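You operate a simulated robot arm through the tools that you are given. There is no shell and no other tool.

Carry out the task below with a simulated robot arm. There is one attempt and no reset: what you move stays moved.

TASK
Get the tee key out of the deck box and tighten the pink plate bolt.
Fine: free both clamps, lay the cover plate on the axle plate and leave the box open. Stand the key back where it stood in the box. Leave the brown bolt as it is. Mind fingers under the cover; drop neither cover nor key. Set down upright: tee key.

Only the result counts: the job must be done as asked and must still hold three seconds after the hand-in. Knocking over, shifting, dropping, spilling or breaking anything else fails it. Lids that push on must go on centred and level and be pressed home; caps that screw on are set level and turned clockwise until they are tight.

THE ROBOT
A 6-joint arm with a two-finger parallel gripper, fixed in place. Base frame: the origin is at the foot of the arm, x ahead of it, y to its left, z up. Units: m, degrees, N and s.
With the tool pointing down near the work surface it reaches from about 0.34 to 0.82 m from the base axis. Its first joint turns from -166.0 to 166.0 degrees. Payload 3.43 kg.
The tool frame sits at the grasp point between the pads (the TCP): z along the fingers, y along the line on which they close. The tips reach 0.034 m beyond it. Largest opening 0.128 m; finger width 0.024, thickness 0.012; the body of the gripper, 0.048 by 0.13 m, starts 0.096 m behind the TCP.
Orientation is that of the tool frame in the base frame, as a unit quaternion [w, x, y, z]. With the fingers straight down and closing along the base's y, the tool's x points along the base's -x, its y along +y and its z along -z.

THE INTERFACE
- The arm moves only by the tool move_arm. Its argument "deltas" is a list of rows, each a list of 3 entries, a list of its own where there are three numbers: the shift along the base's x, y, z in units of 500 mm (1.0 is 500 mm), then the turn, a rotation vector about the base's x, y, z in units of 180 degrees (1.0 is 180 degrees), then the gripper command, from -1 (fully open) to 1 (shut), values between in proportion. In form: [[[tx, ty, tz], [wx, wy, wz], gripper], ...]. A call has 1 to 20 rows; each row is the pose to reach, as a shift and turn from the pose commanded when the call began. A call with a number of a shift or a turn outside -1 to 1 is refused whole. Each row takes 0.2 s and may step no farther than 0.05 m and 8.6 degrees from the row before; otherwise, or with a gripper value out of range, the whole call is refused. A pose out of reach is approached as far as the arm can. The call stops where the force on the tool passes 50 N (or 10 N more than at its start, if that is more) or the arm is blocked; 0.2 s more then pass. Each finger travels about 0.045 m/s and halts on what it meets, pressing with about 44 N; the grip force reading is that of the motor and also rises with nothing between the fingers. The clock runs only during rows and for 0.2 s after the last one: add rows that repeat a pose to give the fingers time. It gives the time, the measured TCP pose, the force on the tool (base axes), the opening and the grip force at its end, in the units of the frame above (readings bear some noise), with the torque about the TCP (base axes, N m) and any sound that the robot's microphone picked up.
- Cameras (640 x 400 px; columns grow to the right, rows downward): "scene" is fixed at [0.0498, 0.5011, 1.616]; the picture's right is [-0.38, -0.93, 0.00], its down [-0.89, 0.36, -0.26] and it looks along [0.24, -0.10, -0.97] (base axes); focal length 214 px, centre (320, 200). "wrist" rides on the gripper at [0.076, -0.011, -0.16] in the tool frame; the picture's right is [0.15, 0.99, 0.00], its down [-0.88, 0.13, -0.46] and it looks along [-0.45, 0.07, 0.89] (tool axes); focal length 234 px, centre (320, 200). There is no depth. A picture from a camera that has moved, and an enlarged one, comes with that camera's place and axes in the base frame and with its lens.
- capture(camera): a new picture of that camera. The clock stands still meanwhile.
- inspect(camera, box): a new picture of the part [left, top, right, bottom] of that camera's present view, enlarged. The clock stands still meanwhile.
- sign_off(): hands the job in; it is judged then, once.

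Nothing tells you positions but the pictures and the camera data. Unless the task says otherwise, let go and move clear before handing in.

The tools are called after "Call:" as name(argument=value, ...) on one line, values as JSON. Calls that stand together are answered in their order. move_arm: Moves the arm, as the interface text tells. Its arguments: {"type":"object","properties":{"deltas":{"type":"array","items":{"type":"array"}}},"required":["deltas"]} The other tools are called the same way: capture (camera) takes a picture; inspect (camera, box) takes an enlarged picture of a part of a camera's view; sign_off () hands the job in.

At the start:

```text
time: 0.0
tcp_pos: [0.4121, 0.2117, 1.18]
orientation: [0.0, 0.0, 1.0, 0.001]
wrist_force: [-0.4, 0.1, 0.3]
wrist_torque: [0.01, 0.01, -0.01]
width: 0.1281
grip_force: 0.0
```

scene: 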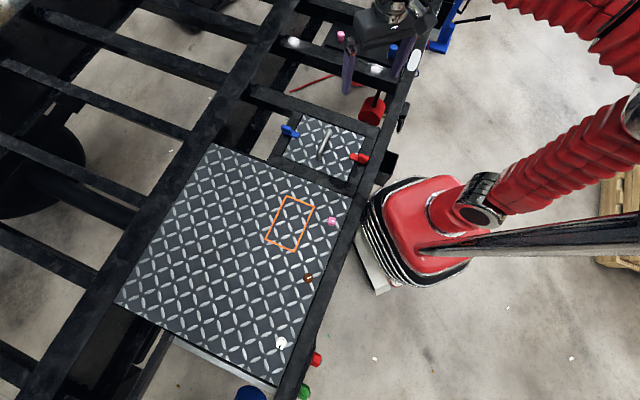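
wrist: 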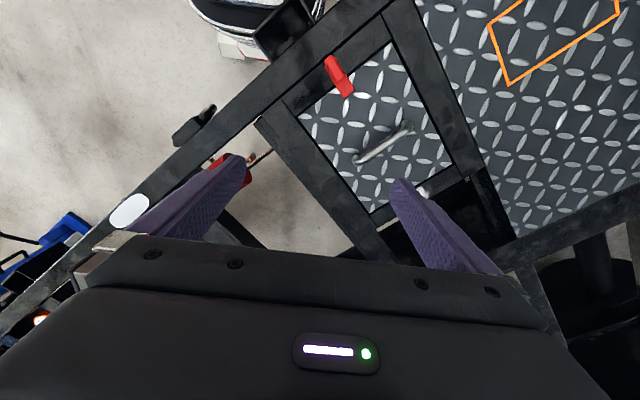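

I see a small chequered cover with a bar handle and two clamps (red and blue), and a large axle plate with an orange outline and pink, brown and white bolts. I will look closer before moving.

Call:
inspect(camera="scene", box=[260, 100, 380, 200])

Call:
inspect(camera="scene", box=[240, 180, 360, 280])

Call:
inspect(camera="scene", box=[220, 260, 340, 400])

Call:
inspect(camera="wrist", box=[240, 20, 500, 240])

```text
4.00 times, centred on (320, 150) of scene
camera zoom: at [0.0498, 0.5011, 1.616], right [-0.38, -0.93, 0.0], down [-0.89, 0.36, -0.26], along [0.24, -0.1, -0.97], focal length 858 px, centre (320, 400)
```

zoom: 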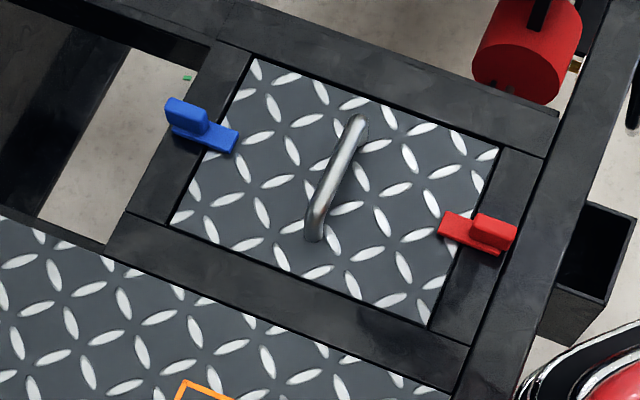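

```text
4.00 times, centred on (300, 230) of scene
camera zoom: at [0.0498, 0.5011, 1.616], right [-0.38, -0.93, 0.0], down [-0.89, 0.36, -0.26], along [0.24, -0.1, -0.97], focal length 858 px, centre (400, 80)
```

zoom: 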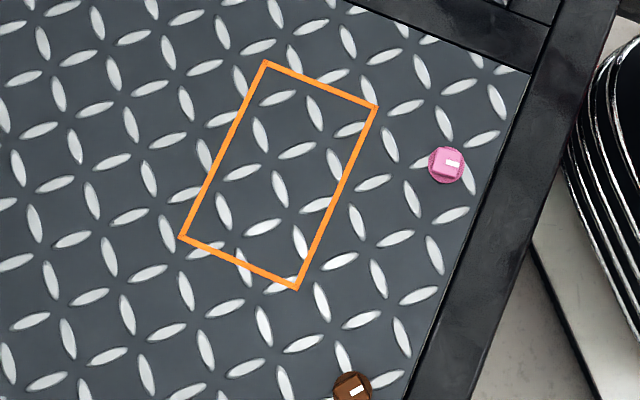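

```text
2.86 times, centred on (280, 330) of scene
camera zoom: at [0.0498, 0.5011, 1.616], right [-0.38, -0.93, 0.0], down [-0.89, 0.36, -0.26], along [0.24, -0.1, -0.97], focal length 613 px, centre (434, -171)
```

zoom: 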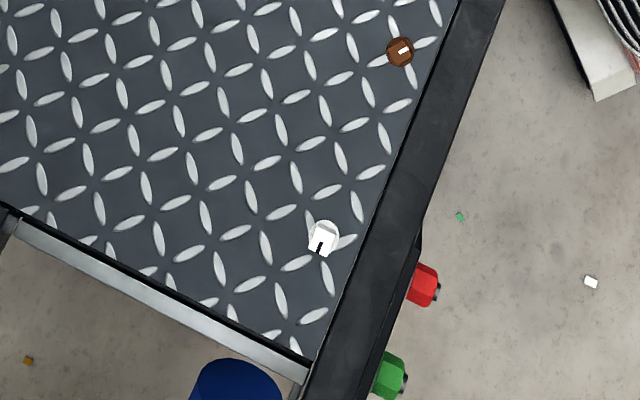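

```text
1.82 times, centred on (370, 130) of wrist
camera zoom: at [0.3365, 0.2017, 1.3402], right [-0.15, 0.99, 0.0], down [0.88, 0.13, 0.46], along [0.45, 0.07, -0.89], focal length 426 px, centre (229, 327)
```

zoom: 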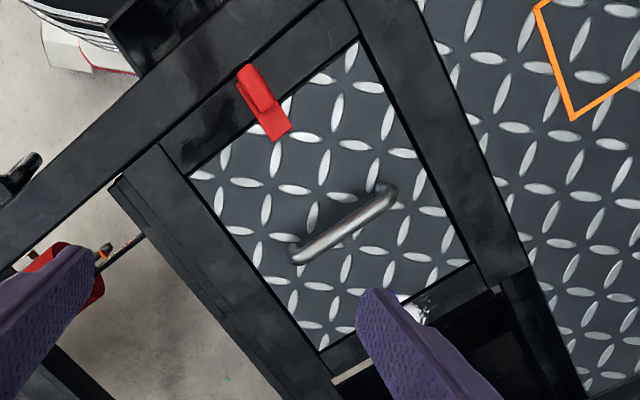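

The deck appears to sit at about z = 0.87, with the box near (0.43, 0.33), the pink bolt near (0.15, 0.41) and the orange outline near (0.20, 0.55). I'll move above the box, turn the gripper square with the cover, and take a closer look.

Call:
move_arm(deltas=[[[0.005, 0.039, -0.02], [0, 0, -0.0384], -1], [[0.009, 0.077, -0.04], [0, 0, -0.0769], -1], [[0.014, 0.116, -0.06], [0, 0, -0.1153], -1], [[0.019, 0.155, -0.08], [0, 0, -0.1537], -1], [[0.023, 0.193, -0.1], [0, 0, -0.1922], -1], [[0.028, 0.232, -0.12], [0, 0, -0.2306], -1], [[0.028, 0.232, -0.12], [0, 0, -0.2306], -1]])

```text
time: 1.6
tcp_pos: [0.427, 0.3276, 1.1201]
orientation: [0.001, 0.356, 0.935, 0.0]
wrist_force: [-0.6, -1.0, 0.2]
wrist_torque: [0.0, -0.02, 0.02]
width: 0.1282
grip_force: 0.0
```

The arm is above the box now. I'm taking pictures from both cameras.

Call:
capture(camera="wrist")

Call:
capture(camera="scene")

```text
taken
camera wrist: at [0.3624, 0.371, 1.2801], right [0.55, 0.84, 0.0], down [0.74, -0.49, 0.46], along [0.38, -0.25, -0.89], focal length 234 px, centre (320, 200)
```

wrist: 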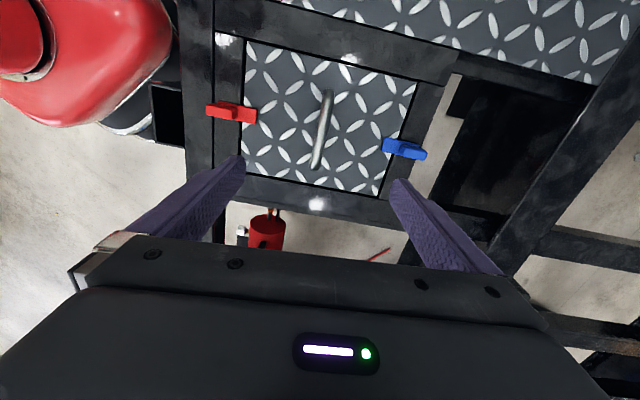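

```text
taken
```

scene: 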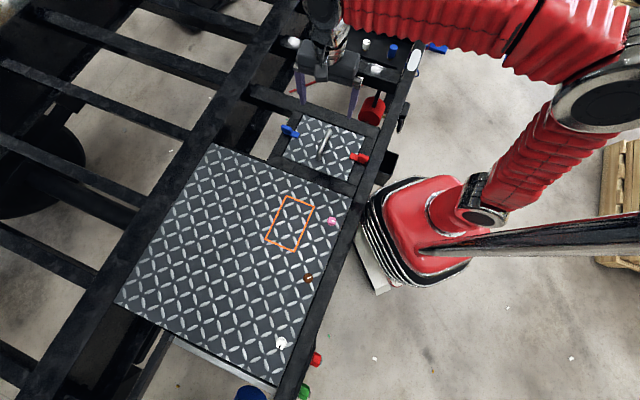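

Call:
inspect(camera="wrist", box=[190, 30, 440, 210])

Call:
inspect(camera="scene", box=[270, 90, 390, 190])

```text
2.22 times, centred on (315, 120) of wrist
camera zoom: at [0.3624, 0.371, 1.2801], right [0.55, 0.84, 0.0], down [0.74, -0.49, 0.46], along [0.38, -0.25, -0.89], focal length 520 px, centre (331, 378)
```

zoom: 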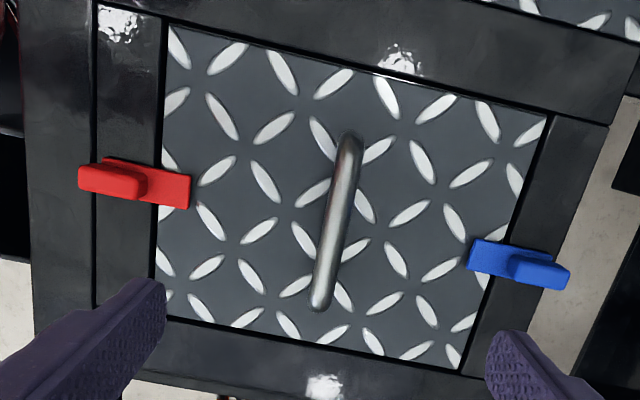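

```text
4.00 times, centred on (330, 140) of scene
camera zoom: at [0.0498, 0.5011, 1.616], right [-0.38, -0.93, 0.0], down [-0.89, 0.36, -0.26], along [0.24, -0.1, -0.97], focal length 858 px, centre (280, 440)
```

zoom: 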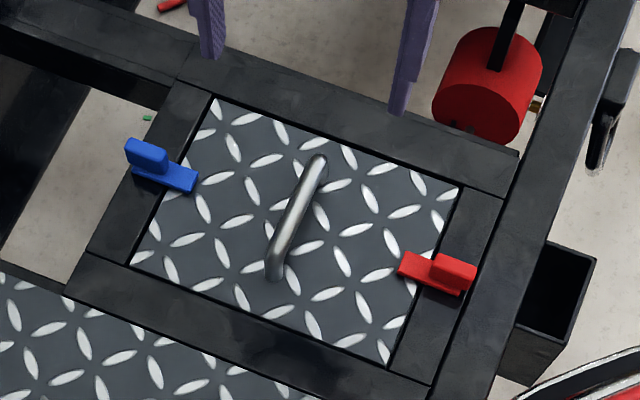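

Both cameras agree: cover centre about (0.428, 0.330, 0.87), long axis about 46° from x, handle bar top about z = 0.90. The clamps are near (0.318, 0.220) for red and (0.539, 0.441) for blue. Next I'll go closer to the red clamp.

Call:
move_arm(deltas=[[[-0.044, -0.043, -0.04], [0, 0, -0.003], -1], [[-0.087, -0.086, -0.08], [0, 0, -0.006], -1], [[-0.131, -0.13, -0.12], [0, 0, -0.009], -1], [[-0.174, -0.173, -0.16], [0, 0, -0.012], -1], [[-0.218, -0.216, -0.2], [0, 0, -0.0142], -1], [[-0.218, -0.216, -0.2], [0, 0, -0.0142], -1]])

Call:
capture(camera="wrist")

Call:
inspect(camera="wrist", box=[220, 80, 420, 220])

```text
time: 3.0
tcp_pos: [0.3165, 0.2174, 1.0208]
orientation: [0.002, 0.374, 0.927, 0.001]
wrist_force: [0.2, 0.1, 0.0]
wrist_torque: [-0.04, 0.01, 0.0]
width: 0.1277
grip_force: 0.0
```

```text
taken
camera wrist: at [0.255, 0.2645, 1.1809], right [0.58, 0.81, 0.0], down [0.72, -0.52, 0.46], along [0.37, -0.27, -0.89], focal length 234 px, centre (320, 200)
```

wrist: 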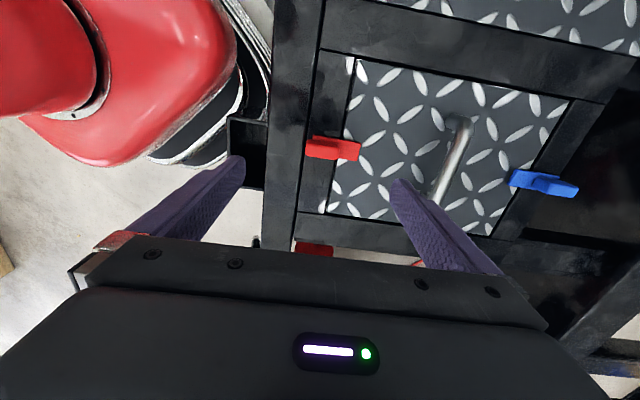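

```text
2.86 times, centred on (320, 150) of wrist
camera zoom: at [0.255, 0.2645, 1.1809], right [0.58, 0.81, 0.0], down [0.72, -0.52, 0.46], along [0.37, -0.27, -0.89], focal length 669 px, centre (320, 343)
```

zoom: 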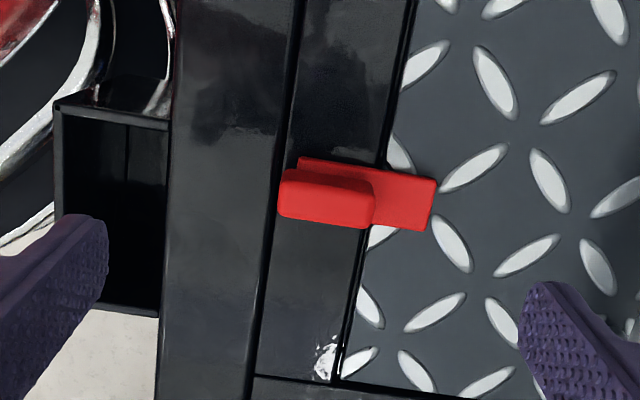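

The red clamp is a flat bar with a raised block at its outer end, top at about z = 0.89. I'll turn the gripper 90° so it can straddle the block, then look again from that side.

Call:
move_arm(deltas=[[[0, 0, 0], [0, 0, 0.045], -1], [[0, 0, 0], [0, 0, 0.09], -1], [[0, 0, 0], [0, 0, 0.135], -1], [[0, 0, 0], [0, 0, 0.18], -1], [[0, 0, 0], [0, 0, 0.225], -1], [[0, 0, 0], [0, 0, 0.27], -1], [[0, 0, 0], [0, 0, 0.315], -1], [[0, 0, 0], [0, 0, 0.36], -1], [[0, 0, 0], [0, 0, 0.405], -1], [[0, 0, 0], [0, 0, 0.45], -1], [[0, 0, 0], [0, 0, 0.495], -1], [[0, 0, 0], [0, 0, 0.4986], -1], [[0, 0, 0], [0, 0, 0.4986], -1]])

Call:
capture(camera="wrist")

Call:
inspect(camera="wrist", box=[260, 100, 380, 200])

```text
time: 5.8
tcp_pos: [0.3168, 0.2197, 1.0206]
orientation: [0.0, -0.389, 0.921, 0.0]
wrist_force: [-0.1, -1.1, 0.3]
wrist_torque: [0.01, 0.01, -0.01]
width: 0.1279
grip_force: 0.0
```

```text
taken
camera wrist: at [0.2728, 0.1587, 1.1808], right [-0.81, 0.59, 0.0], down [0.52, 0.72, 0.46], along [0.27, 0.37, -0.89], focal length 234 px, centre (320, 200)
```

wrist: 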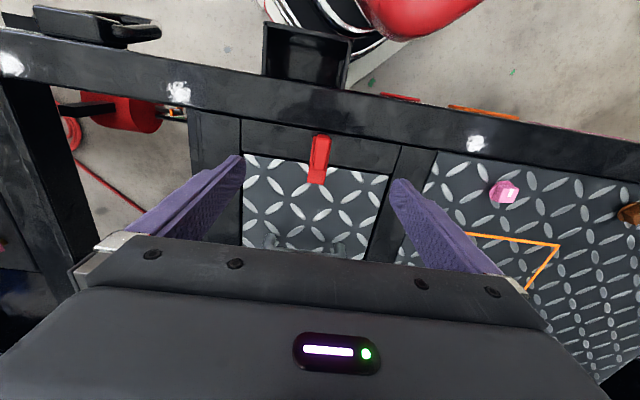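

```text
4.00 times, centred on (320, 150) of wrist
camera zoom: at [0.2728, 0.1587, 1.1808], right [-0.81, 0.59, 0.0], down [0.52, 0.72, 0.46], along [0.27, 0.37, -0.89], focal length 937 px, centre (320, 400)
```

zoom: 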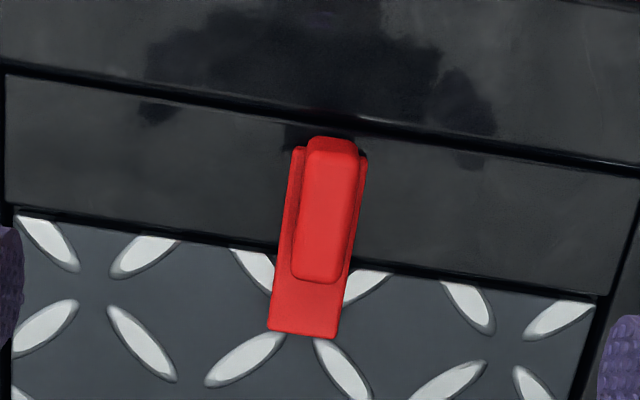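

The block top works out at about (0.316, 0.223, 0.90) from three views. I'll centre on it, descend so the tips sit beside the block, and stay clear of the plate below.

Call:
move_arm(deltas=[[[-0.001, 0.004, -0.03], [0, 0, 0], -0.6], [[-0.0016, 0.007, -0.07], [0, 0, 0], -0.2], [[-0.0016, 0.007, -0.11], [0, 0, 0], 0.06], [[-0.0016, 0.007, -0.15], [0, 0, 0], 0.06], [[-0.0016, 0.007, -0.18], [0, 0, 0], 0.06], [[-0.0016, 0.007, -0.18], [0, 0, 0], 0.06], [[-0.0016, 0.007, -0.18], [0, 0, 0], 0.06]])

Call:
capture(camera="wrist")

Call:
inspect(camera="scene", box=[300, 110, 400, 190])

```text
time: 7.4
tcp_pos: [0.3176, 0.2237, 0.9302]
orientation: [-0.001, -0.388, 0.922, 0.001]
wrist_force: [-0.3, -0.1, -0.1]
wrist_torque: [-0.01, 0.0, 0.01]
width: 0.0601
grip_force: 0.1
```

```text
taken
camera wrist: at [0.2729, 0.1621, 1.0896], right [-0.81, 0.59, 0.0], down [0.52, 0.72, 0.46], along [0.27, 0.37, -0.89], focal length 234 px, centre (320, 200)
```

wrist: 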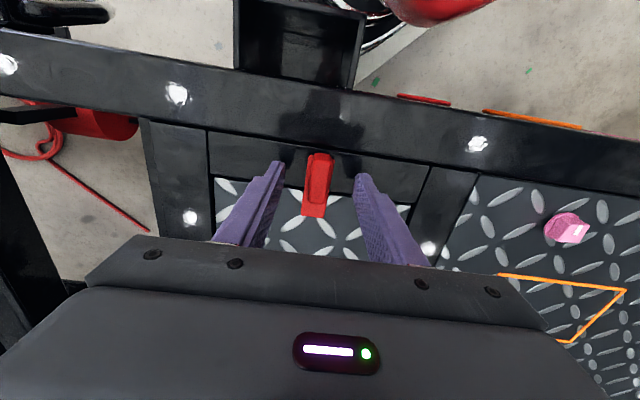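

```text
5.00 times, centred on (350, 150) of scene
camera zoom: at [0.0498, 0.5011, 1.616], right [-0.38, -0.93, 0.0], down [-0.89, 0.36, -0.26], along [0.24, -0.1, -0.97], focal length 1072 px, centre (170, 450)
```

zoom: 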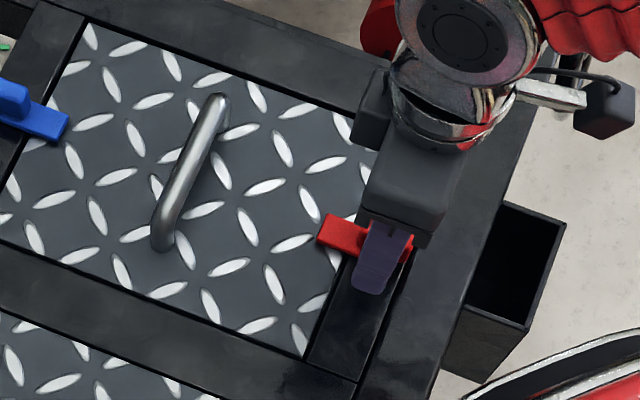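

The block sits centred between the fingers. I'll descend 13 mm more and close gently on it.

Call:
move_arm(deltas=[[[0, 0, -0.013], [0, 0, 0], 0.06], [[0, 0, -0.026], [0, 0, 0], 0.06], [[0, 0, -0.026], [0, 0, 0], 0.06], [[0, 0, -0.026], [0, 0, 0], 0.5], [[0, 0, -0.026], [0, 0, 0], 1], [[0, 0, -0.026], [0, 0, 0], 1], [[0, 0, -0.026], [0, 0, 0], 1], [[0, 0, -0.026], [0, 0, 0], 1]])

Call:
capture(camera="wrist")

```text
time: 9.2
tcp_pos: [0.3181, 0.2223, 0.9166]
orientation: [0.0, -0.388, 0.922, 0.0]
wrist_force: [15.6, -18.7, -3.5]
wrist_torque: [-0.3, -1.06, 0.03]
width: 0.0238
grip_force: 45.3
```

```text
taken
camera wrist: at [0.2734, 0.1619, 1.0769], right [-0.81, 0.59, 0.0], down [0.52, 0.72, 0.46], along [0.27, 0.37, -0.89], focal length 234 px, centre (320, 200)
```

wrist: 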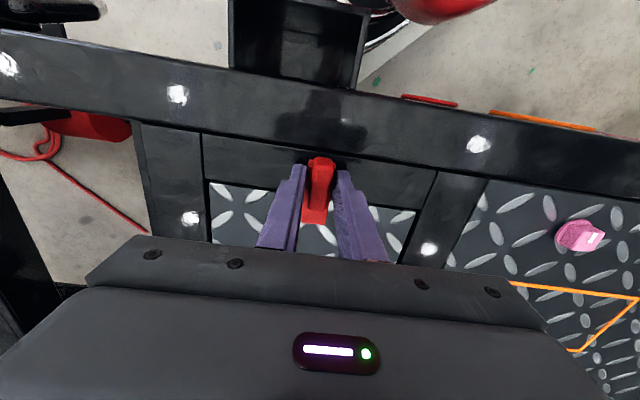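

The gripper holds the block (width 24 mm). I'll relax the side load by 2 mm and then try pulling it outward by a few millimetres to learn whether it slides.

Call:
move_arm(deltas=[[[0.0028, -0.0028, 0], [0, 0, 0], 1], [[0.0028, -0.0028, 0], [0, 0, 0], 1], [[-0.0014, -0.0071, 0], [0, 0, 0], 1], [[-0.0056, -0.0114, 0], [0, 0, 0], 1], [[-0.0056, -0.0114, 0], [0, 0, 0], 1]])

```text
time: 10.4
tcp_pos: [0.3156, 0.2195, 0.9175]
orientation: [0.002, -0.387, 0.922, 0.001]
wrist_force: [14.6, 27.3, 2.7]
wrist_torque: [0.9, -0.5, 0.01]
width: 0.0239
grip_force: 44.8
```

Call:
inspect(camera="wrist", box=[260, 120, 380, 220])

Call:
inspect(camera="scene", box=[300, 110, 400, 190])

```text
4.00 times, centred on (320, 170) of wrist
camera zoom: at [0.2704, 0.1588, 1.0778], right [-0.81, 0.59, 0.0], down [0.52, 0.72, 0.46], along [0.27, 0.37, -0.89], focal length 937 px, centre (320, 320)
```

zoom: 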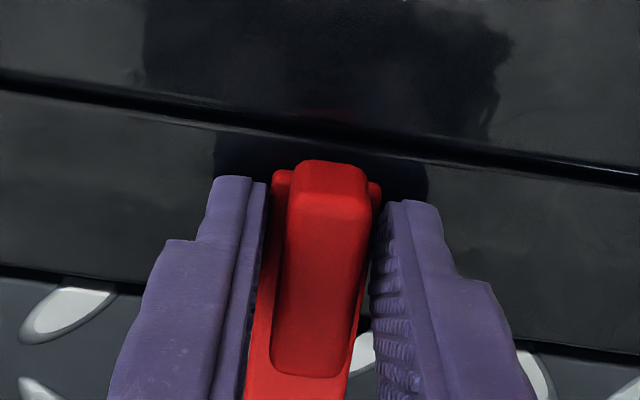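

```text
5.00 times, centred on (350, 150) of scene
camera zoom: at [0.0498, 0.5011, 1.616], right [-0.38, -0.93, 0.0], down [-0.89, 0.36, -0.26], along [0.24, -0.1, -0.97], focal length 1072 px, centre (170, 450)
```

zoom: 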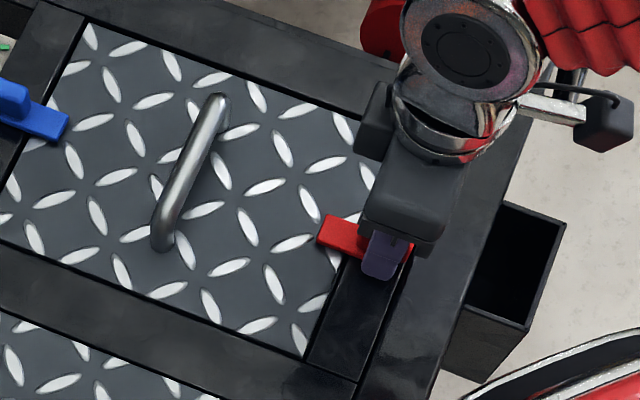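

The bar has not slid, the fingers only slipped on it, so it is not a slider under this load. I'll relax the pull and test a small turn about the vertical instead.

Call:
move_arm(deltas=[[[0.003, 0.004, 0], [0, 0, 0], 1], [[0.003, 0.004, 0], [0, 0, 0], 1], [[0.003, 0.004, 0], [0, 0, 0.012], 1], [[0.003, 0.004, 0], [0, 0, 0.024], 1], [[0.003, 0.004, 0], [0, 0, 0.024], 1]])

Call:
inspect(camera="wrist", box=[260, 120, 380, 220])

Call:
inspect(camera="scene", box=[300, 110, 400, 190])

```text
time: 11.6
tcp_pos: [0.3156, 0.2203, 0.9175]
orientation: [0.001, -0.424, 0.906, 0.0]
wrist_force: [9.5, 10.9, 25.8]
wrist_torque: [0.21, -0.16, 0.05]
width: 0.0237
grip_force: 44.9
```

```text
4.00 times, centred on (320, 170) of wrist
camera zoom: at [0.2757, 0.1558, 1.0779], right [-0.85, 0.52, 0.0], down [0.46, 0.76, 0.46], along [0.24, 0.39, -0.89], focal length 937 px, centre (320, 320)
```

zoom: 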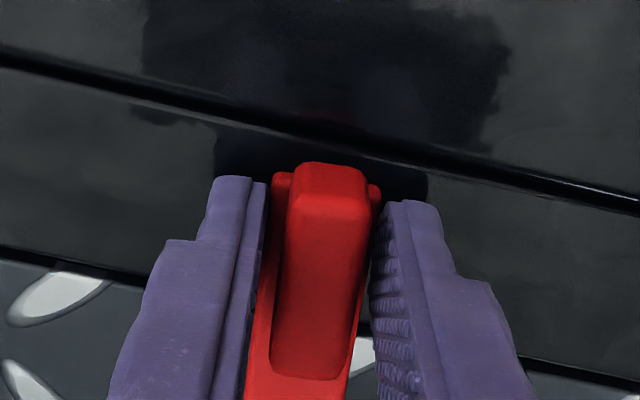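

```text
5.00 times, centred on (350, 150) of scene
camera zoom: at [0.0498, 0.5011, 1.616], right [-0.38, -0.93, 0.0], down [-0.89, 0.36, -0.26], along [0.24, -0.1, -0.97], focal length 1072 px, centre (170, 450)
```

zoom: 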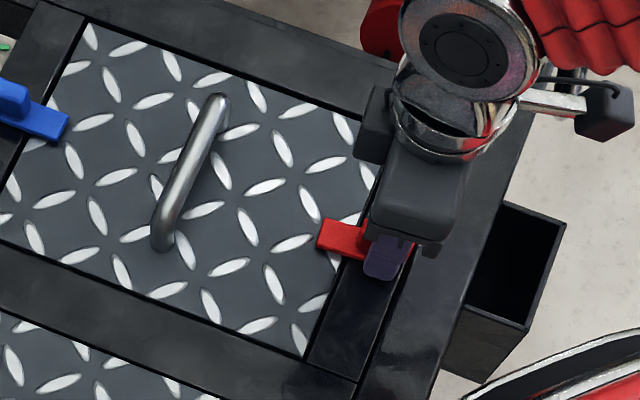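

The clamp follows the turn with almost no torque, so it is a turn-button. I'll turn it the other way (toward the arm's neutral wrist angle), relieving the residual loads, and check as I go.

Call:
move_arm(deltas=[[[0.0014, 0.0014, 0.002], [0, 0, -0.012], 1], [[0.0014, 0.0014, 0.002], [0, 0, -0.024], 1], [[0.0014, 0.0014, 0.002], [0, 0, -0.05], 1], [[0.0014, 0.0014, 0.002], [0, 0, -0.08], 1], [[0.0014, 0.0014, 0.002], [0, 0, -0.11], 1], [[0.0014, 0.0014, 0.002], [0, 0, -0.11], 1]])

Call:
inspect(camera="scene", box=[300, 110, 400, 190])

Call:
capture(camera="wrist")

```text
time: 13.0
tcp_pos: [0.3128, 0.2181, 0.9177]
orientation: [-0.003, -0.261, 0.965, 0.0]
wrist_force: [-20.7, 0.4, -2.5]
wrist_torque: [-0.76, 1.34, 1.3]
width: 0.0286
grip_force: 44.8
```

```text
5.00 times, centred on (350, 150) of scene
camera zoom: at [0.0498, 0.5011, 1.616], right [-0.38, -0.93, 0.0], down [-0.89, 0.36, -0.26], along [0.24, -0.1, -0.97], focal length 1072 px, centre (170, 450)
```

zoom: 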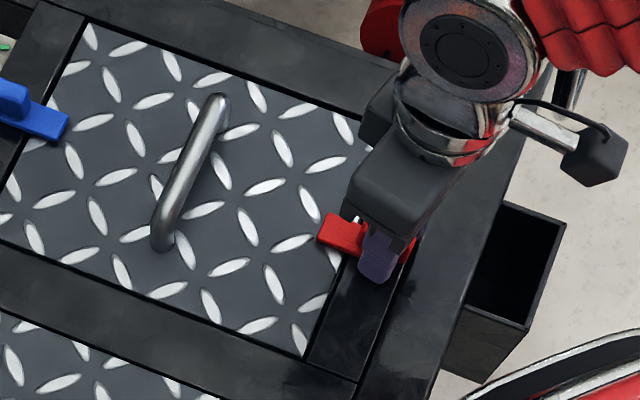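

```text
taken
camera wrist: at [0.2544, 0.1729, 1.0787], right [-0.62, 0.78, 0.0], down [0.7, 0.56, 0.45], along [0.35, 0.28, -0.89], focal length 234 px, centre (320, 200)
```

wrist: 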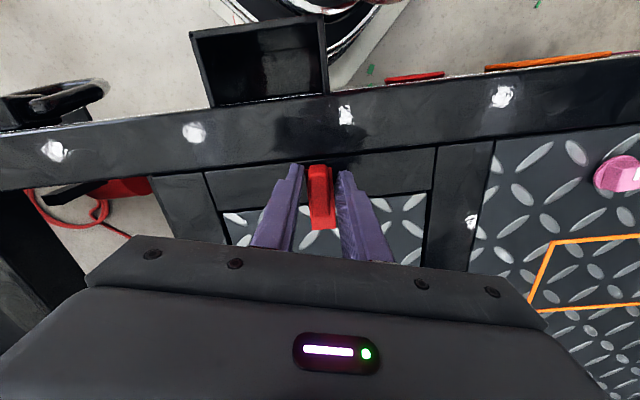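

In this direction the clamp stays put and pushes back, so it turns counter-clockwise only. I'll open, square up again over the block, re-grip and turn it the other way.

Call:
move_arm(deltas=[[[0, 0, 0], [0, 0, 0], 0.3], [[0, 0, 0], [0, 0, 0.04], 0.3], [[0.003, 0.004, 0], [0, 0, 0.086], 0.3], [[0.006, 0.008, 0], [0, 0, 0.086], 0.3], [[0.006, 0.008, 0], [0, 0, 0.086], 0.3], [[0.006, 0.008, 0], [0, 0, 0.086], 0.3]])

Call:
inspect(camera="wrist", box=[260, 120, 380, 220])

Call:
inspect(camera="scene", box=[300, 110, 400, 190])

```text
time: 14.4
tcp_pos: [0.3196, 0.224, 0.9187]
orientation: [0.0, -0.388, 0.922, 0.001]
wrist_force: [0.4, -0.4, 1.5]
wrist_torque: [-0.02, 0.0, 0.01]
width: 0.0446
grip_force: 0.0
```

```text
4.00 times, centred on (320, 170) of wrist
camera zoom: at [0.2745, 0.163, 1.0789], right [-0.81, 0.59, 0.0], down [0.52, 0.72, 0.46], along [0.27, 0.37, -0.89], focal length 937 px, centre (320, 320)
```

zoom: 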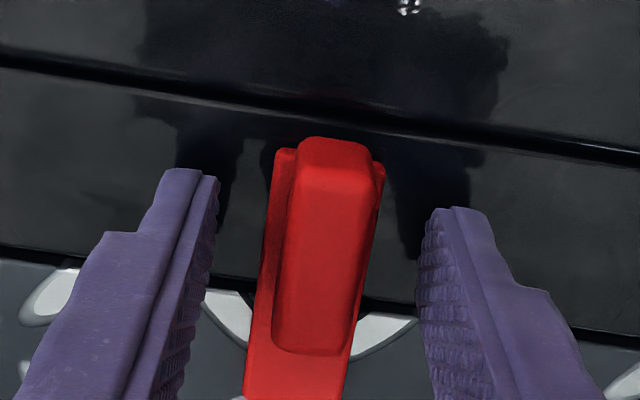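

```text
5.00 times, centred on (350, 150) of scene
camera zoom: at [0.0498, 0.5011, 1.616], right [-0.38, -0.93, 0.0], down [-0.89, 0.36, -0.26], along [0.24, -0.1, -0.97], focal length 1072 px, centre (170, 450)
```

zoom: 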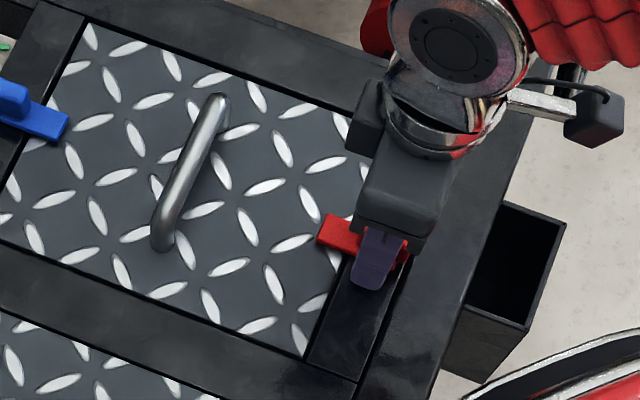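

The clamp is back at its start angle with the fingers open around it. I'll shift 1.5 mm sideways, close, and turn it counter-clockwise in small steps.

Call:
move_arm(deltas=[[[0.0021, -0.0021, 0], [0, 0, 0], 0.3], [[0.0021, -0.0021, 0], [0, 0, 0], 0.6], [[0.0021, -0.0021, 0], [0, 0, 0], 0.9], [[0.0021, -0.0021, 0], [0, 0, 0], 0.9], [[0.0021, -0.0021, 0], [0, 0, 0.02], 0.9], [[0.0021, -0.0021, 0], [0, 0, 0.04], 0.9], [[0.0021, -0.0021, 0], [0, 0, 0.06], 0.9], [[0.0021, -0.0021, 0], [0, 0, 0.06], 0.9]])

Call:
inspect(camera="scene", box=[300, 110, 400, 190])

Call:
inspect(camera="wrist", box=[260, 120, 380, 220])

```text
time: 16.2
tcp_pos: [0.3191, 0.2236, 0.9191]
orientation: [0.0, -0.474, 0.881, 0.001]
wrist_force: [-27.0, 25.0, 11.2]
wrist_torque: [-0.23, 1.58, -0.07]
width: 0.0238
grip_force: 44.5
```

```text
5.00 times, centred on (350, 150) of scene
camera zoom: at [0.0498, 0.5011, 1.616], right [-0.38, -0.93, 0.0], down [-0.89, 0.36, -0.26], along [0.24, -0.1, -0.97], focal length 1072 px, centre (170, 450)
```

zoom: 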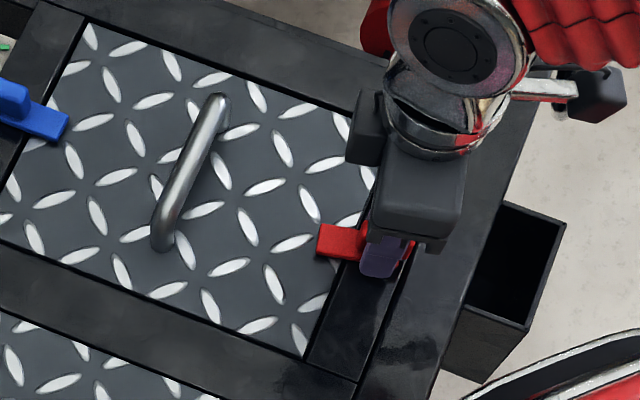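

```text
4.00 times, centred on (320, 170) of wrist
camera zoom: at [0.2868, 0.1558, 1.0788], right [-0.91, 0.42, 0.0], down [0.38, 0.81, 0.46], along [0.19, 0.41, -0.89], focal length 937 px, centre (320, 320)
```

zoom: 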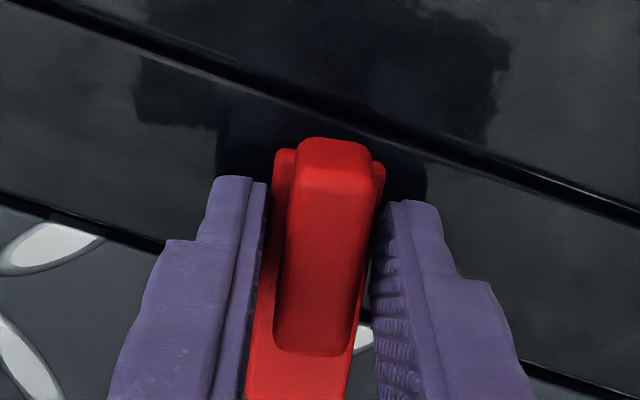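

The clamp turned about 11° with the gripper and hardly any torque. I'll relieve the side load and continue turning, watching the forces for the pivot.

Call:
move_arm(deltas=[[[-0.0032, 0.003, 0], [0, 0, 0], 0.9], [[-0.0032, 0.003, 0], [0, 0, 0], 0.9]])

Call:
move_arm(deltas=[[[0, 0, 0], [0, 0, 0.03], 0.9], [[0, 0, 0], [0, 0, 0.06], 0.9], [[0, 0, 0], [0, 0, 0.09], 0.9], [[0, 0, 0], [0, 0, 0.09], 0.9]])

```text
time: 16.8
tcp_pos: [0.3183, 0.2244, 0.919]
orientation: [0.0, -0.473, 0.881, 0.0]
wrist_force: [-10.5, -1.0, 4.6]
wrist_torque: [0.88, -0.43, -0.04]
width: 0.0237
grip_force: 45.1
```

```text
time: 17.8
tcp_pos: [0.3182, 0.2243, 0.9182]
orientation: [0.001, -0.593, 0.805, 0.001]
wrist_force: [-4.2, 2.9, 10.6]
wrist_torque: [-1.04, 0.45, -0.02]
width: 0.024
grip_force: 45.0
```

Turning about (0.318, 0.224) gives almost no load, so that is the pivot. I'll carry on to a full quarter turn.

Call:
move_arm(deltas=[[[0, 0, 0], [0, 0, 0.04], 0.9], [[0, 0, 0], [0, 0, 0.08], 0.9], [[0, 0, 0], [0, 0, 0.12], 0.9], [[0, 0, 0], [0, 0, 0.16], 0.9], [[0, 0, 0], [0, 0, 0.2], 0.9], [[0, 0, 0], [0, 0, 0.24], 0.9], [[0, 0, 0], [0, 0, 0.28], 0.9], [[0, 0, 0], [0, 0, 0.32], 0.9], [[0, 0, 0], [0, 0, 0.35], 0.9], [[0, 0, 0], [0, 0, 0.35], 0.9]])

Call:
inspect(camera="scene", box=[300, 110, 400, 190])

Call:
capture(camera="wrist")

```text
time: 20.0
tcp_pos: [0.3159, 0.2233, 0.9169]
orientation: [0.003, 0.926, -0.377, -0.001]
wrist_force: [-34.3, -4.6, 12.0]
wrist_torque: [-0.02, 1.06, -0.67]
width: 0.024
grip_force: 45.0
```

```text
5.00 times, centred on (350, 150) of scene
camera zoom: at [0.0498, 0.5011, 1.616], right [-0.38, -0.93, 0.0], down [-0.89, 0.36, -0.26], along [0.24, -0.1, -0.97], focal length 1072 px, centre (170, 450)
```

zoom: 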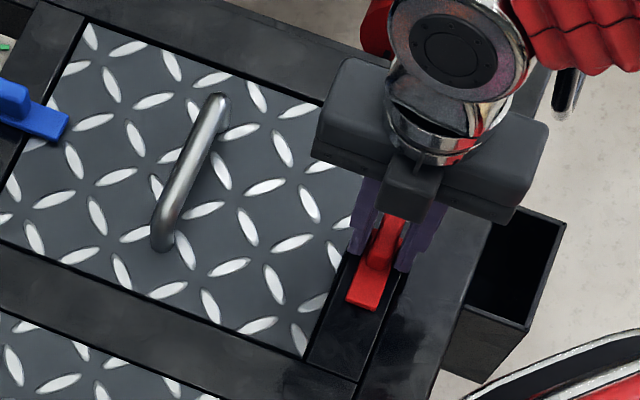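

```text
taken
camera wrist: at [0.3792, 0.1805, 1.0776], right [-0.59, -0.81, 0.01], down [-0.72, 0.52, 0.46], along [-0.37, 0.26, -0.89], focal length 234 px, centre (320, 200)
```

wrist: 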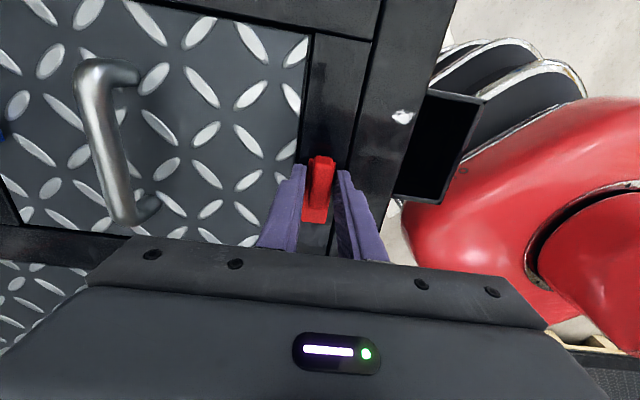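

The red clamp is now turned a quarter turn, clear of the cover. I'll release it, rise and go over to the blue clamp with the gripper square to that block.

Call:
move_arm(deltas=[[[0, 0, 0], [0, 0, 0], 0.3], [[0, 0, 0], [0, 0, 0], 0.1], [[0, 0, 0.08], [0, 0, 0], 0.06], [[0, 0, 0.16], [0, 0, 0], 0.06], [[0.037, 0.036, 0.19], [0, 0, -0.042], 0.06], [[0.074, 0.073, 0.19], [0, 0, -0.083], 0.06], [[0.11, 0.109, 0.19], [0, 0, -0.125], 0.06], [[0.147, 0.145, 0.19], [0, 0, -0.167], 0.06], [[0.184, 0.182, 0.19], [0, 0, -0.208], 0.06], [[0.221, 0.218, 0.19], [0, 0, -0.25], 0.06], [[0.258, 0.254, 0.19], [0, 0, -0.292], 0.06], [[0.295, 0.291, 0.19], [0, 0, -0.333], 0.06], [[0.331, 0.327, 0.19], [0, 0, -0.375], 0.06], [[0.368, 0.363, 0.19], [0, 0, -0.417], 0.06], [[0.405, 0.4, 0.19], [0, 0, -0.458], 0.06], [[0.442, 0.436, 0.19], [0, 0, -0.5], 0.06], [[0.442, 0.436, 0.19], [0, 0, -0.5], 0.06], [[0.442, 0.436, 0.19], [0, 0, -0.5], 0.06]])

Call:
capture(camera="wrist")

Call:
inspect(camera="scene", box=[260, 100, 380, 200])

```text
time: 23.8
tcp_pos: [0.5392, 0.444, 1.0151]
orientation: [0.0, -0.389, 0.921, 0.001]
wrist_force: [-1.2, -0.5, 0.2]
wrist_torque: [0.02, 0.01, 0.01]
width: 0.0601
grip_force: 0.0
```

```text
taken
camera wrist: at [0.4958, 0.3827, 1.175], right [-0.81, 0.59, 0.0], down [0.52, 0.72, 0.46], along [0.27, 0.37, -0.89], focal length 234 px, centre (320, 200)
```

wrist: 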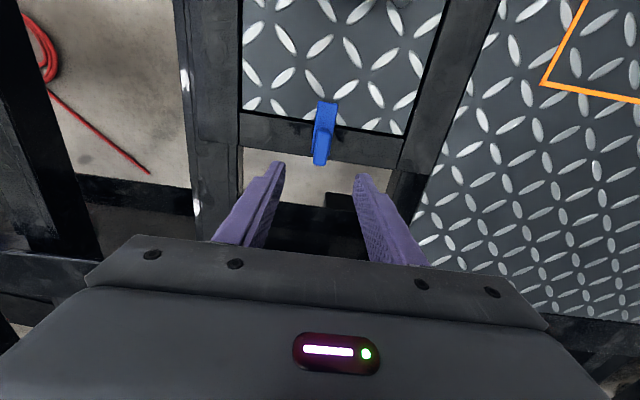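

```text
4.00 times, centred on (320, 150) of scene
camera zoom: at [0.0498, 0.5011, 1.616], right [-0.38, -0.93, 0.0], down [-0.89, 0.36, -0.26], along [0.24, -0.1, -0.97], focal length 858 px, centre (320, 400)
```

zoom: 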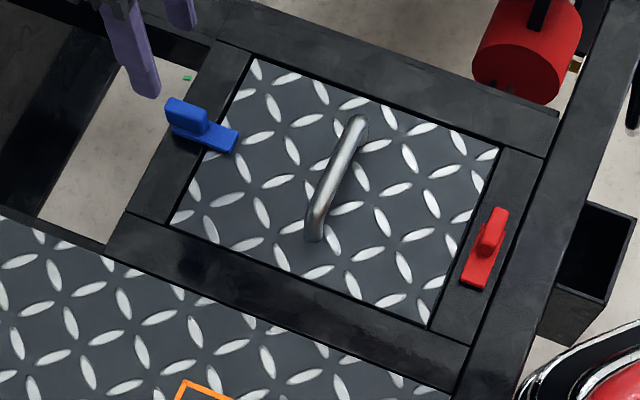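

Call:
inspect(camera="wrist", box=[260, 80, 380, 180])

```text
4.00 times, centred on (320, 130) of wrist
camera zoom: at [0.4958, 0.3827, 1.175], right [-0.81, 0.59, 0.0], down [0.52, 0.72, 0.46], along [0.27, 0.37, -0.89], focal length 937 px, centre (320, 480)
```

zoom: 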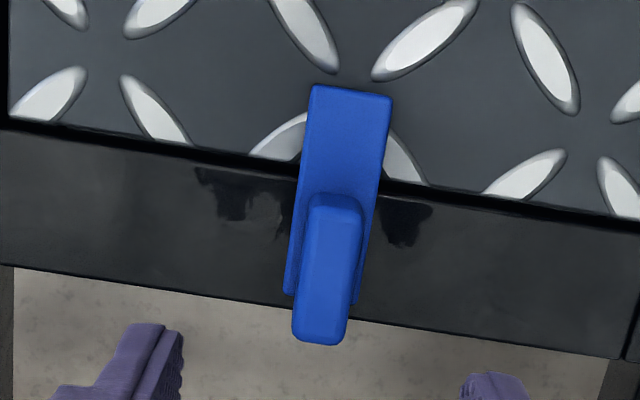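

The blue block's pivot should be near (0.534, 0.4385). I'll centre on it, descend, and close.

Call:
move_arm(deltas=[[[-0.0054, -0.0055, -0.04], [0, 0, 0], 0.06], [[-0.0108, -0.011, -0.08], [0, 0, 0], 0.06], [[-0.0108, -0.011, -0.12], [0, 0, 0], 0.06], [[-0.0108, -0.011, -0.16], [0, 0, 0], 0.06], [[-0.0108, -0.011, -0.18], [0, 0, 0], 0.06], [[-0.0108, -0.011, -0.194], [0, 0, 0], 0.06], [[-0.0108, -0.011, -0.194], [0, 0, 0], 0.3], [[-0.0108, -0.011, -0.194], [0, 0, 0], 0.6], [[-0.0108, -0.011, -0.194], [0, 0, 0], 0.9], [[-0.0108, -0.011, -0.194], [0, 0, 0], 0.9]])

Call:
inspect(camera="wrist", box=[260, 120, 380, 220])

```text
time: 26.0
tcp_pos: [0.5327, 0.4367, 0.9158]
orientation: [0.0, -0.389, 0.921, 0.002]
wrist_force: [-11.8, 12.4, -1.4]
wrist_torque: [0.44, 0.48, 0.03]
width: 0.0239
grip_force: 44.0
```

```text
4.00 times, centred on (320, 170) of wrist
camera zoom: at [0.4884, 0.3761, 1.0771], right [-0.81, 0.59, 0.0], down [0.52, 0.72, 0.46], along [0.27, 0.37, -0.89], focal length 937 px, centre (320, 320)
```

zoom: 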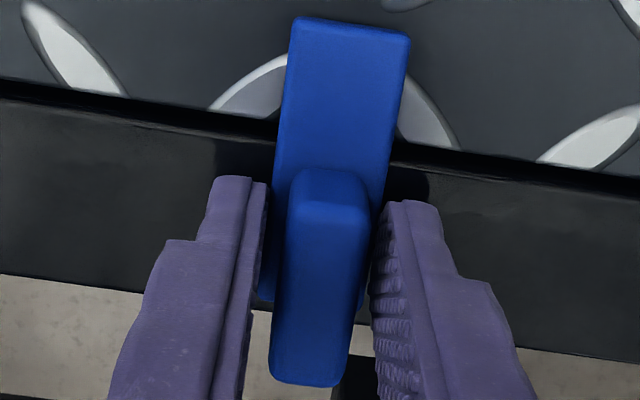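

Gripped, with a modest side load. I'll relieve it and test a small counter-clockwise turn first.

Call:
move_arm(deltas=[[[-0.0014, 0.0014, 0], [0, 0, 0], 0.9], [[-0.0014, 0.0014, 0], [0, 0, 0.015], 0.9], [[-0.0014, 0.0014, 0], [0, 0, 0.03], 0.9], [[-0.0014, 0.0014, 0], [0, 0, 0.03], 0.9]])

Call:
inspect(camera="wrist", box=[260, 120, 380, 220])

```text
time: 27.0
tcp_pos: [0.532, 0.4378, 0.917]
orientation: [0.0, -0.432, 0.902, 0.0]
wrist_force: [-15.5, -2.4, 1.9]
wrist_torque: [0.45, -0.07, 0.03]
width: 0.024
grip_force: 45.0
```

```text
4.00 times, centred on (320, 170) of wrist
camera zoom: at [0.4945, 0.3723, 1.0772], right [-0.86, 0.51, 0.0], down [0.45, 0.77, 0.46], along [0.23, 0.39, -0.89], focal length 937 px, centre (320, 320)
```

zoom: 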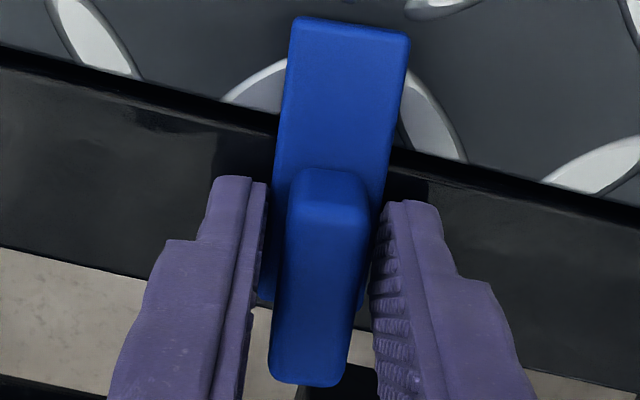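

Blue follows counter-clockwise as well. I'll continue in steps while easing the side load.

Call:
move_arm(deltas=[[[-0.0018, -0.0003, 0], [0, 0, 0], 0.9], [[-0.0022, 0.0, 0], [0, 0, 0.04], 0.9], [[-0.0028, 0.0003, 0], [0, 0, 0.08], 0.9], [[-0.0034, 0.0006, 0], [0, 0, 0.11], 0.9], [[-0.0034, 0.0006, 0], [0, 0, 0.11], 0.9]])

```text
time: 28.2
tcp_pos: [0.5331, 0.4363, 0.9172]
orientation: [0.0, -0.58, 0.815, -0.001]
wrist_force: [12.0, -22.3, 4.3]
wrist_torque: [0.02, -0.83, -0.08]
width: 0.0238
grip_force: 44.7
```

Call:
move_arm(deltas=[[[0.0014, -0.0028, 0], [0, 0, 0], 0.9], [[0.0014, -0.0028, 0], [0, 0, 0.04], 0.9], [[0.0014, -0.0028, 0], [0, 0, 0.08], 0.9], [[0.0014, -0.0028, 0], [0, 0, 0.12], 0.9], [[0.0014, -0.0028, 0], [0, 0, 0.12], 0.9]])

```text
time: 29.4
tcp_pos: [0.5366, 0.436, 0.9179]
orientation: [-0.002, 0.723, -0.691, -0.001]
wrist_force: [30.8, -7.5, 12.0]
wrist_torque: [0.76, -1.07, -0.1]
width: 0.0237
grip_force: 44.9
```

The pivot seems about 8 mm outward of my grip point; I'll follow that arc for the rest of the quarter turn.

Call:
move_arm(deltas=[[[0.004, -0.001, 0], [0, 0, 0], 0.9], [[0.006, -0.0007, 0], [0, 0, 0.04], 0.9], [[0.0078, -0.0004, 0], [0, 0, 0.08], 0.9], [[0.0078, -0.0004, 0], [0, 0, 0.08], 0.9]])

```text
time: 30.4
tcp_pos: [0.5352, 0.4361, 0.9169]
orientation: [0.0, 0.804, -0.594, -0.002]
wrist_force: [12.4, -4.6, 20.4]
wrist_torque: [0.69, -0.15, -0.01]
width: 0.0239
grip_force: 44.7
```

Call:
move_arm(deltas=[[[0.0014, -0.0005, 0.001], [0, 0, 0.03], 0.9], [[0.003, 0.0005, 0.001], [0, 0, 0.07], 0.9], [[0.0045, 0.0015, 0.001], [0, 0, 0.11], 0.9], [[0.005, 0.002, 0.001], [0, 0, 0.155], 0.9], [[0.005, 0.002, 0.001], [0, 0, 0.155], 0.9]])

Call:
inspect(camera="scene", box=[260, 100, 380, 200])

Call:
capture(camera="wrist")

```text
time: 31.6
tcp_pos: [0.5387, 0.4364, 0.9167]
orientation: [0.001, 0.924, -0.383, -0.001]
wrist_force: [-6.0, -4.3, 16.1]
wrist_torque: [-0.07, 0.25, 0.03]
width: 0.024
grip_force: 44.4
```

```text
4.00 times, centred on (320, 150) of scene
camera zoom: at [0.0498, 0.5011, 1.616], right [-0.38, -0.93, 0.0], down [-0.89, 0.36, -0.26], along [0.24, -0.1, -0.97], focal length 858 px, centre (320, 400)
```

zoom: 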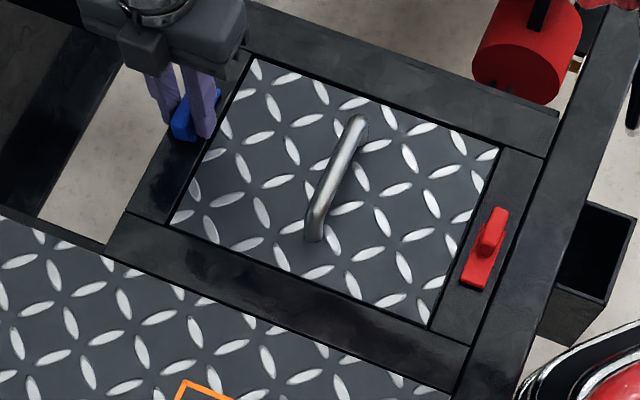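

```text
taken
camera wrist: at [0.5997, 0.3932, 1.0769], right [-0.6, -0.8, 0.0], down [-0.71, 0.53, 0.46], along [-0.37, 0.27, -0.89], focal length 234 px, centre (320, 200)
```

wrist: 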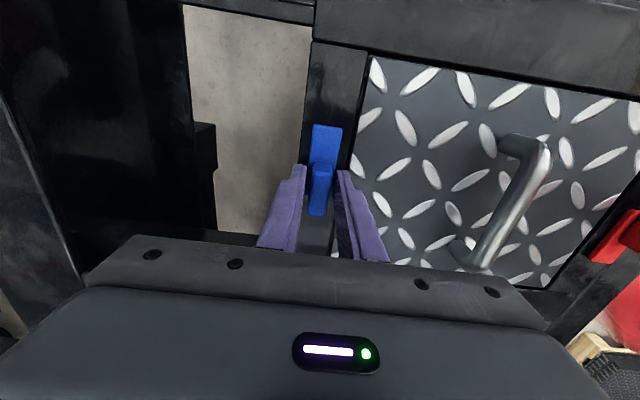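

Both clamps are now turned clear of the cover. I'll release blue, rise, and go above the cover's handle with the fingers set to close across the bar.

Call:
move_arm(deltas=[[[0, 0, 0], [0, 0, 0], 0.3], [[0, 0, 0], [0, 0, 0], 0.06], [[0, 0, 0.08], [0, 0, 0.0045], 0.06], [[0, 0, 0.16], [0, 0, 0.0045], 0.06], [[-0.04, -0.035, 0.2], [0, 0, 0.0045], 0.06], [[-0.09, -0.075, 0.21], [0, 0, 0.0045], 0.06], [[-0.14, -0.12, 0.21], [0, 0, 0.0045], 0.06], [[-0.19, -0.17, 0.21], [0, 0, 0.0045], 0.06], [[-0.229, -0.207, 0.21], [0, 0, 0.0045], 0.06], [[-0.229, -0.207, 0.21], [0, 0, 0.0045], 0.06], [[-0.229, -0.207, 0.21], [0, 0, 0.0045], 0.06]])

Call:
capture(camera="wrist")

Call:
inspect(camera="wrist", box=[230, 70, 410, 220])

Call:
inspect(camera="scene", box=[260, 100, 380, 200])

```text
time: 34.0
tcp_pos: [0.4226, 0.3331, 1.0217]
orientation: [0.001, 0.926, -0.378, -0.002]
wrist_force: [-0.7, 0.3, 0.3]
wrist_torque: [-0.02, -0.02, 0.0]
width: 0.0601
grip_force: 0.0
```

```text
taken
camera wrist: at [0.4853, 0.2897, 1.1821], right [-0.59, -0.81, 0.0], down [-0.72, 0.52, 0.46], along [-0.37, 0.27, -0.89], focal length 234 px, centre (320, 200)
```

wrist: 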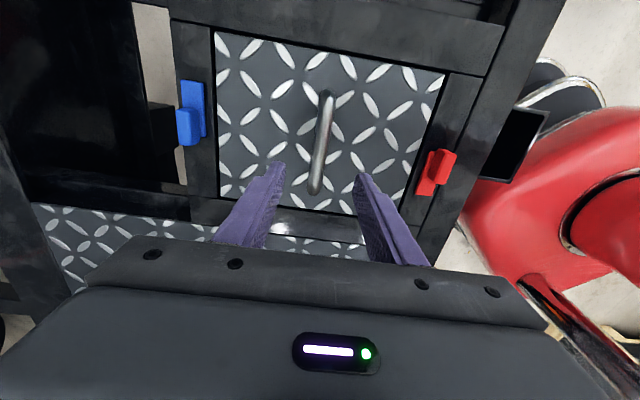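

```text
2.67 times, centred on (320, 145) of wrist
camera zoom: at [0.4853, 0.2897, 1.1821], right [-0.59, -0.81, 0.0], down [-0.72, 0.52, 0.46], along [-0.37, 0.27, -0.89], focal length 624 px, centre (320, 347)
```

zoom: 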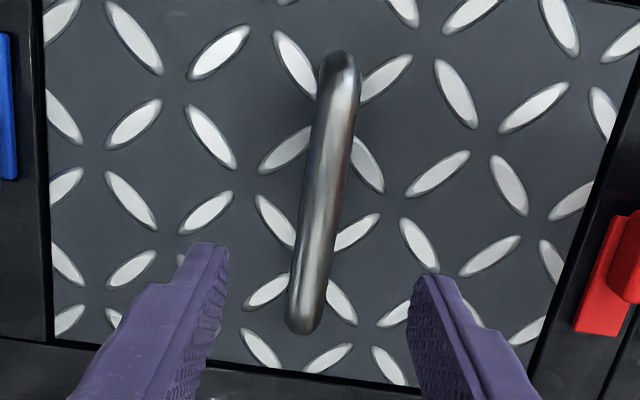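

```text
4.00 times, centred on (320, 150) of scene
camera zoom: at [0.0498, 0.5011, 1.616], right [-0.38, -0.93, 0.0], down [-0.89, 0.36, -0.26], along [0.24, -0.1, -0.97], focal length 858 px, centre (320, 400)
```

zoom: 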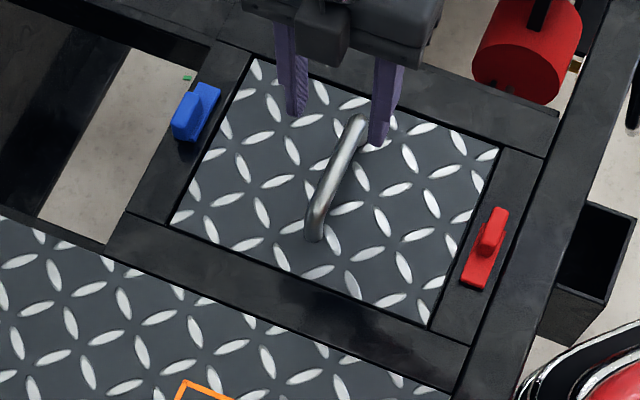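

The handle is centred on the cover at about (0.428, 0.332) and its bar runs square to the finger closing line. I'll shift a few millimetres, descend around the bar and check before closing.

Call:
move_arm(deltas=[[[0.005, -0.002, -0.04], [0, 0, 0], 0.06], [[0.0094, -0.004, -0.08], [0, 0, 0], 0.06], [[0.0094, -0.004, -0.12], [0, 0, 0], 0.06], [[0.0094, -0.004, -0.16], [0, 0, 0], 0.06], [[0.0094, -0.004, -0.19], [0, 0, 0], 0.06], [[0.0094, -0.004, -0.2], [0, 0, 0], 0.06], [[0.0094, -0.004, -0.2], [0, 0, 0], 0.06]])

Call:
capture(camera="wrist")

Call:
inspect(camera="scene", box=[290, 110, 370, 180])

```text
time: 35.6
tcp_pos: [0.4293, 0.3306, 0.9211]
orientation: [0.0, 0.926, -0.377, -0.001]
wrist_force: [0.4, 1.0, -0.4]
wrist_torque: [0.02, 0.0, -0.01]
width: 0.0602
grip_force: 0.1
```

```text
taken
camera wrist: at [0.4912, 0.2876, 1.0816], right [-0.59, -0.81, 0.0], down [-0.72, 0.52, 0.46], along [-0.37, 0.27, -0.89], focal length 234 px, centre (320, 200)
```

wrist: 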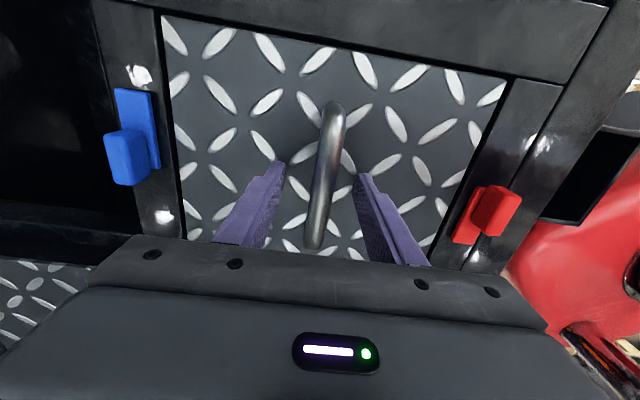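

```text
5.71 times, centred on (330, 145) of scene
camera zoom: at [0.0498, 0.5011, 1.616], right [-0.38, -0.93, 0.0], down [-0.89, 0.36, -0.26], along [0.24, -0.1, -0.97], focal length 1226 px, centre (263, 514)
```

zoom: 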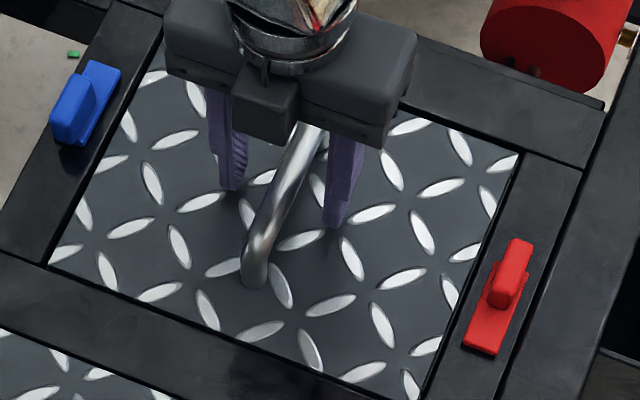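

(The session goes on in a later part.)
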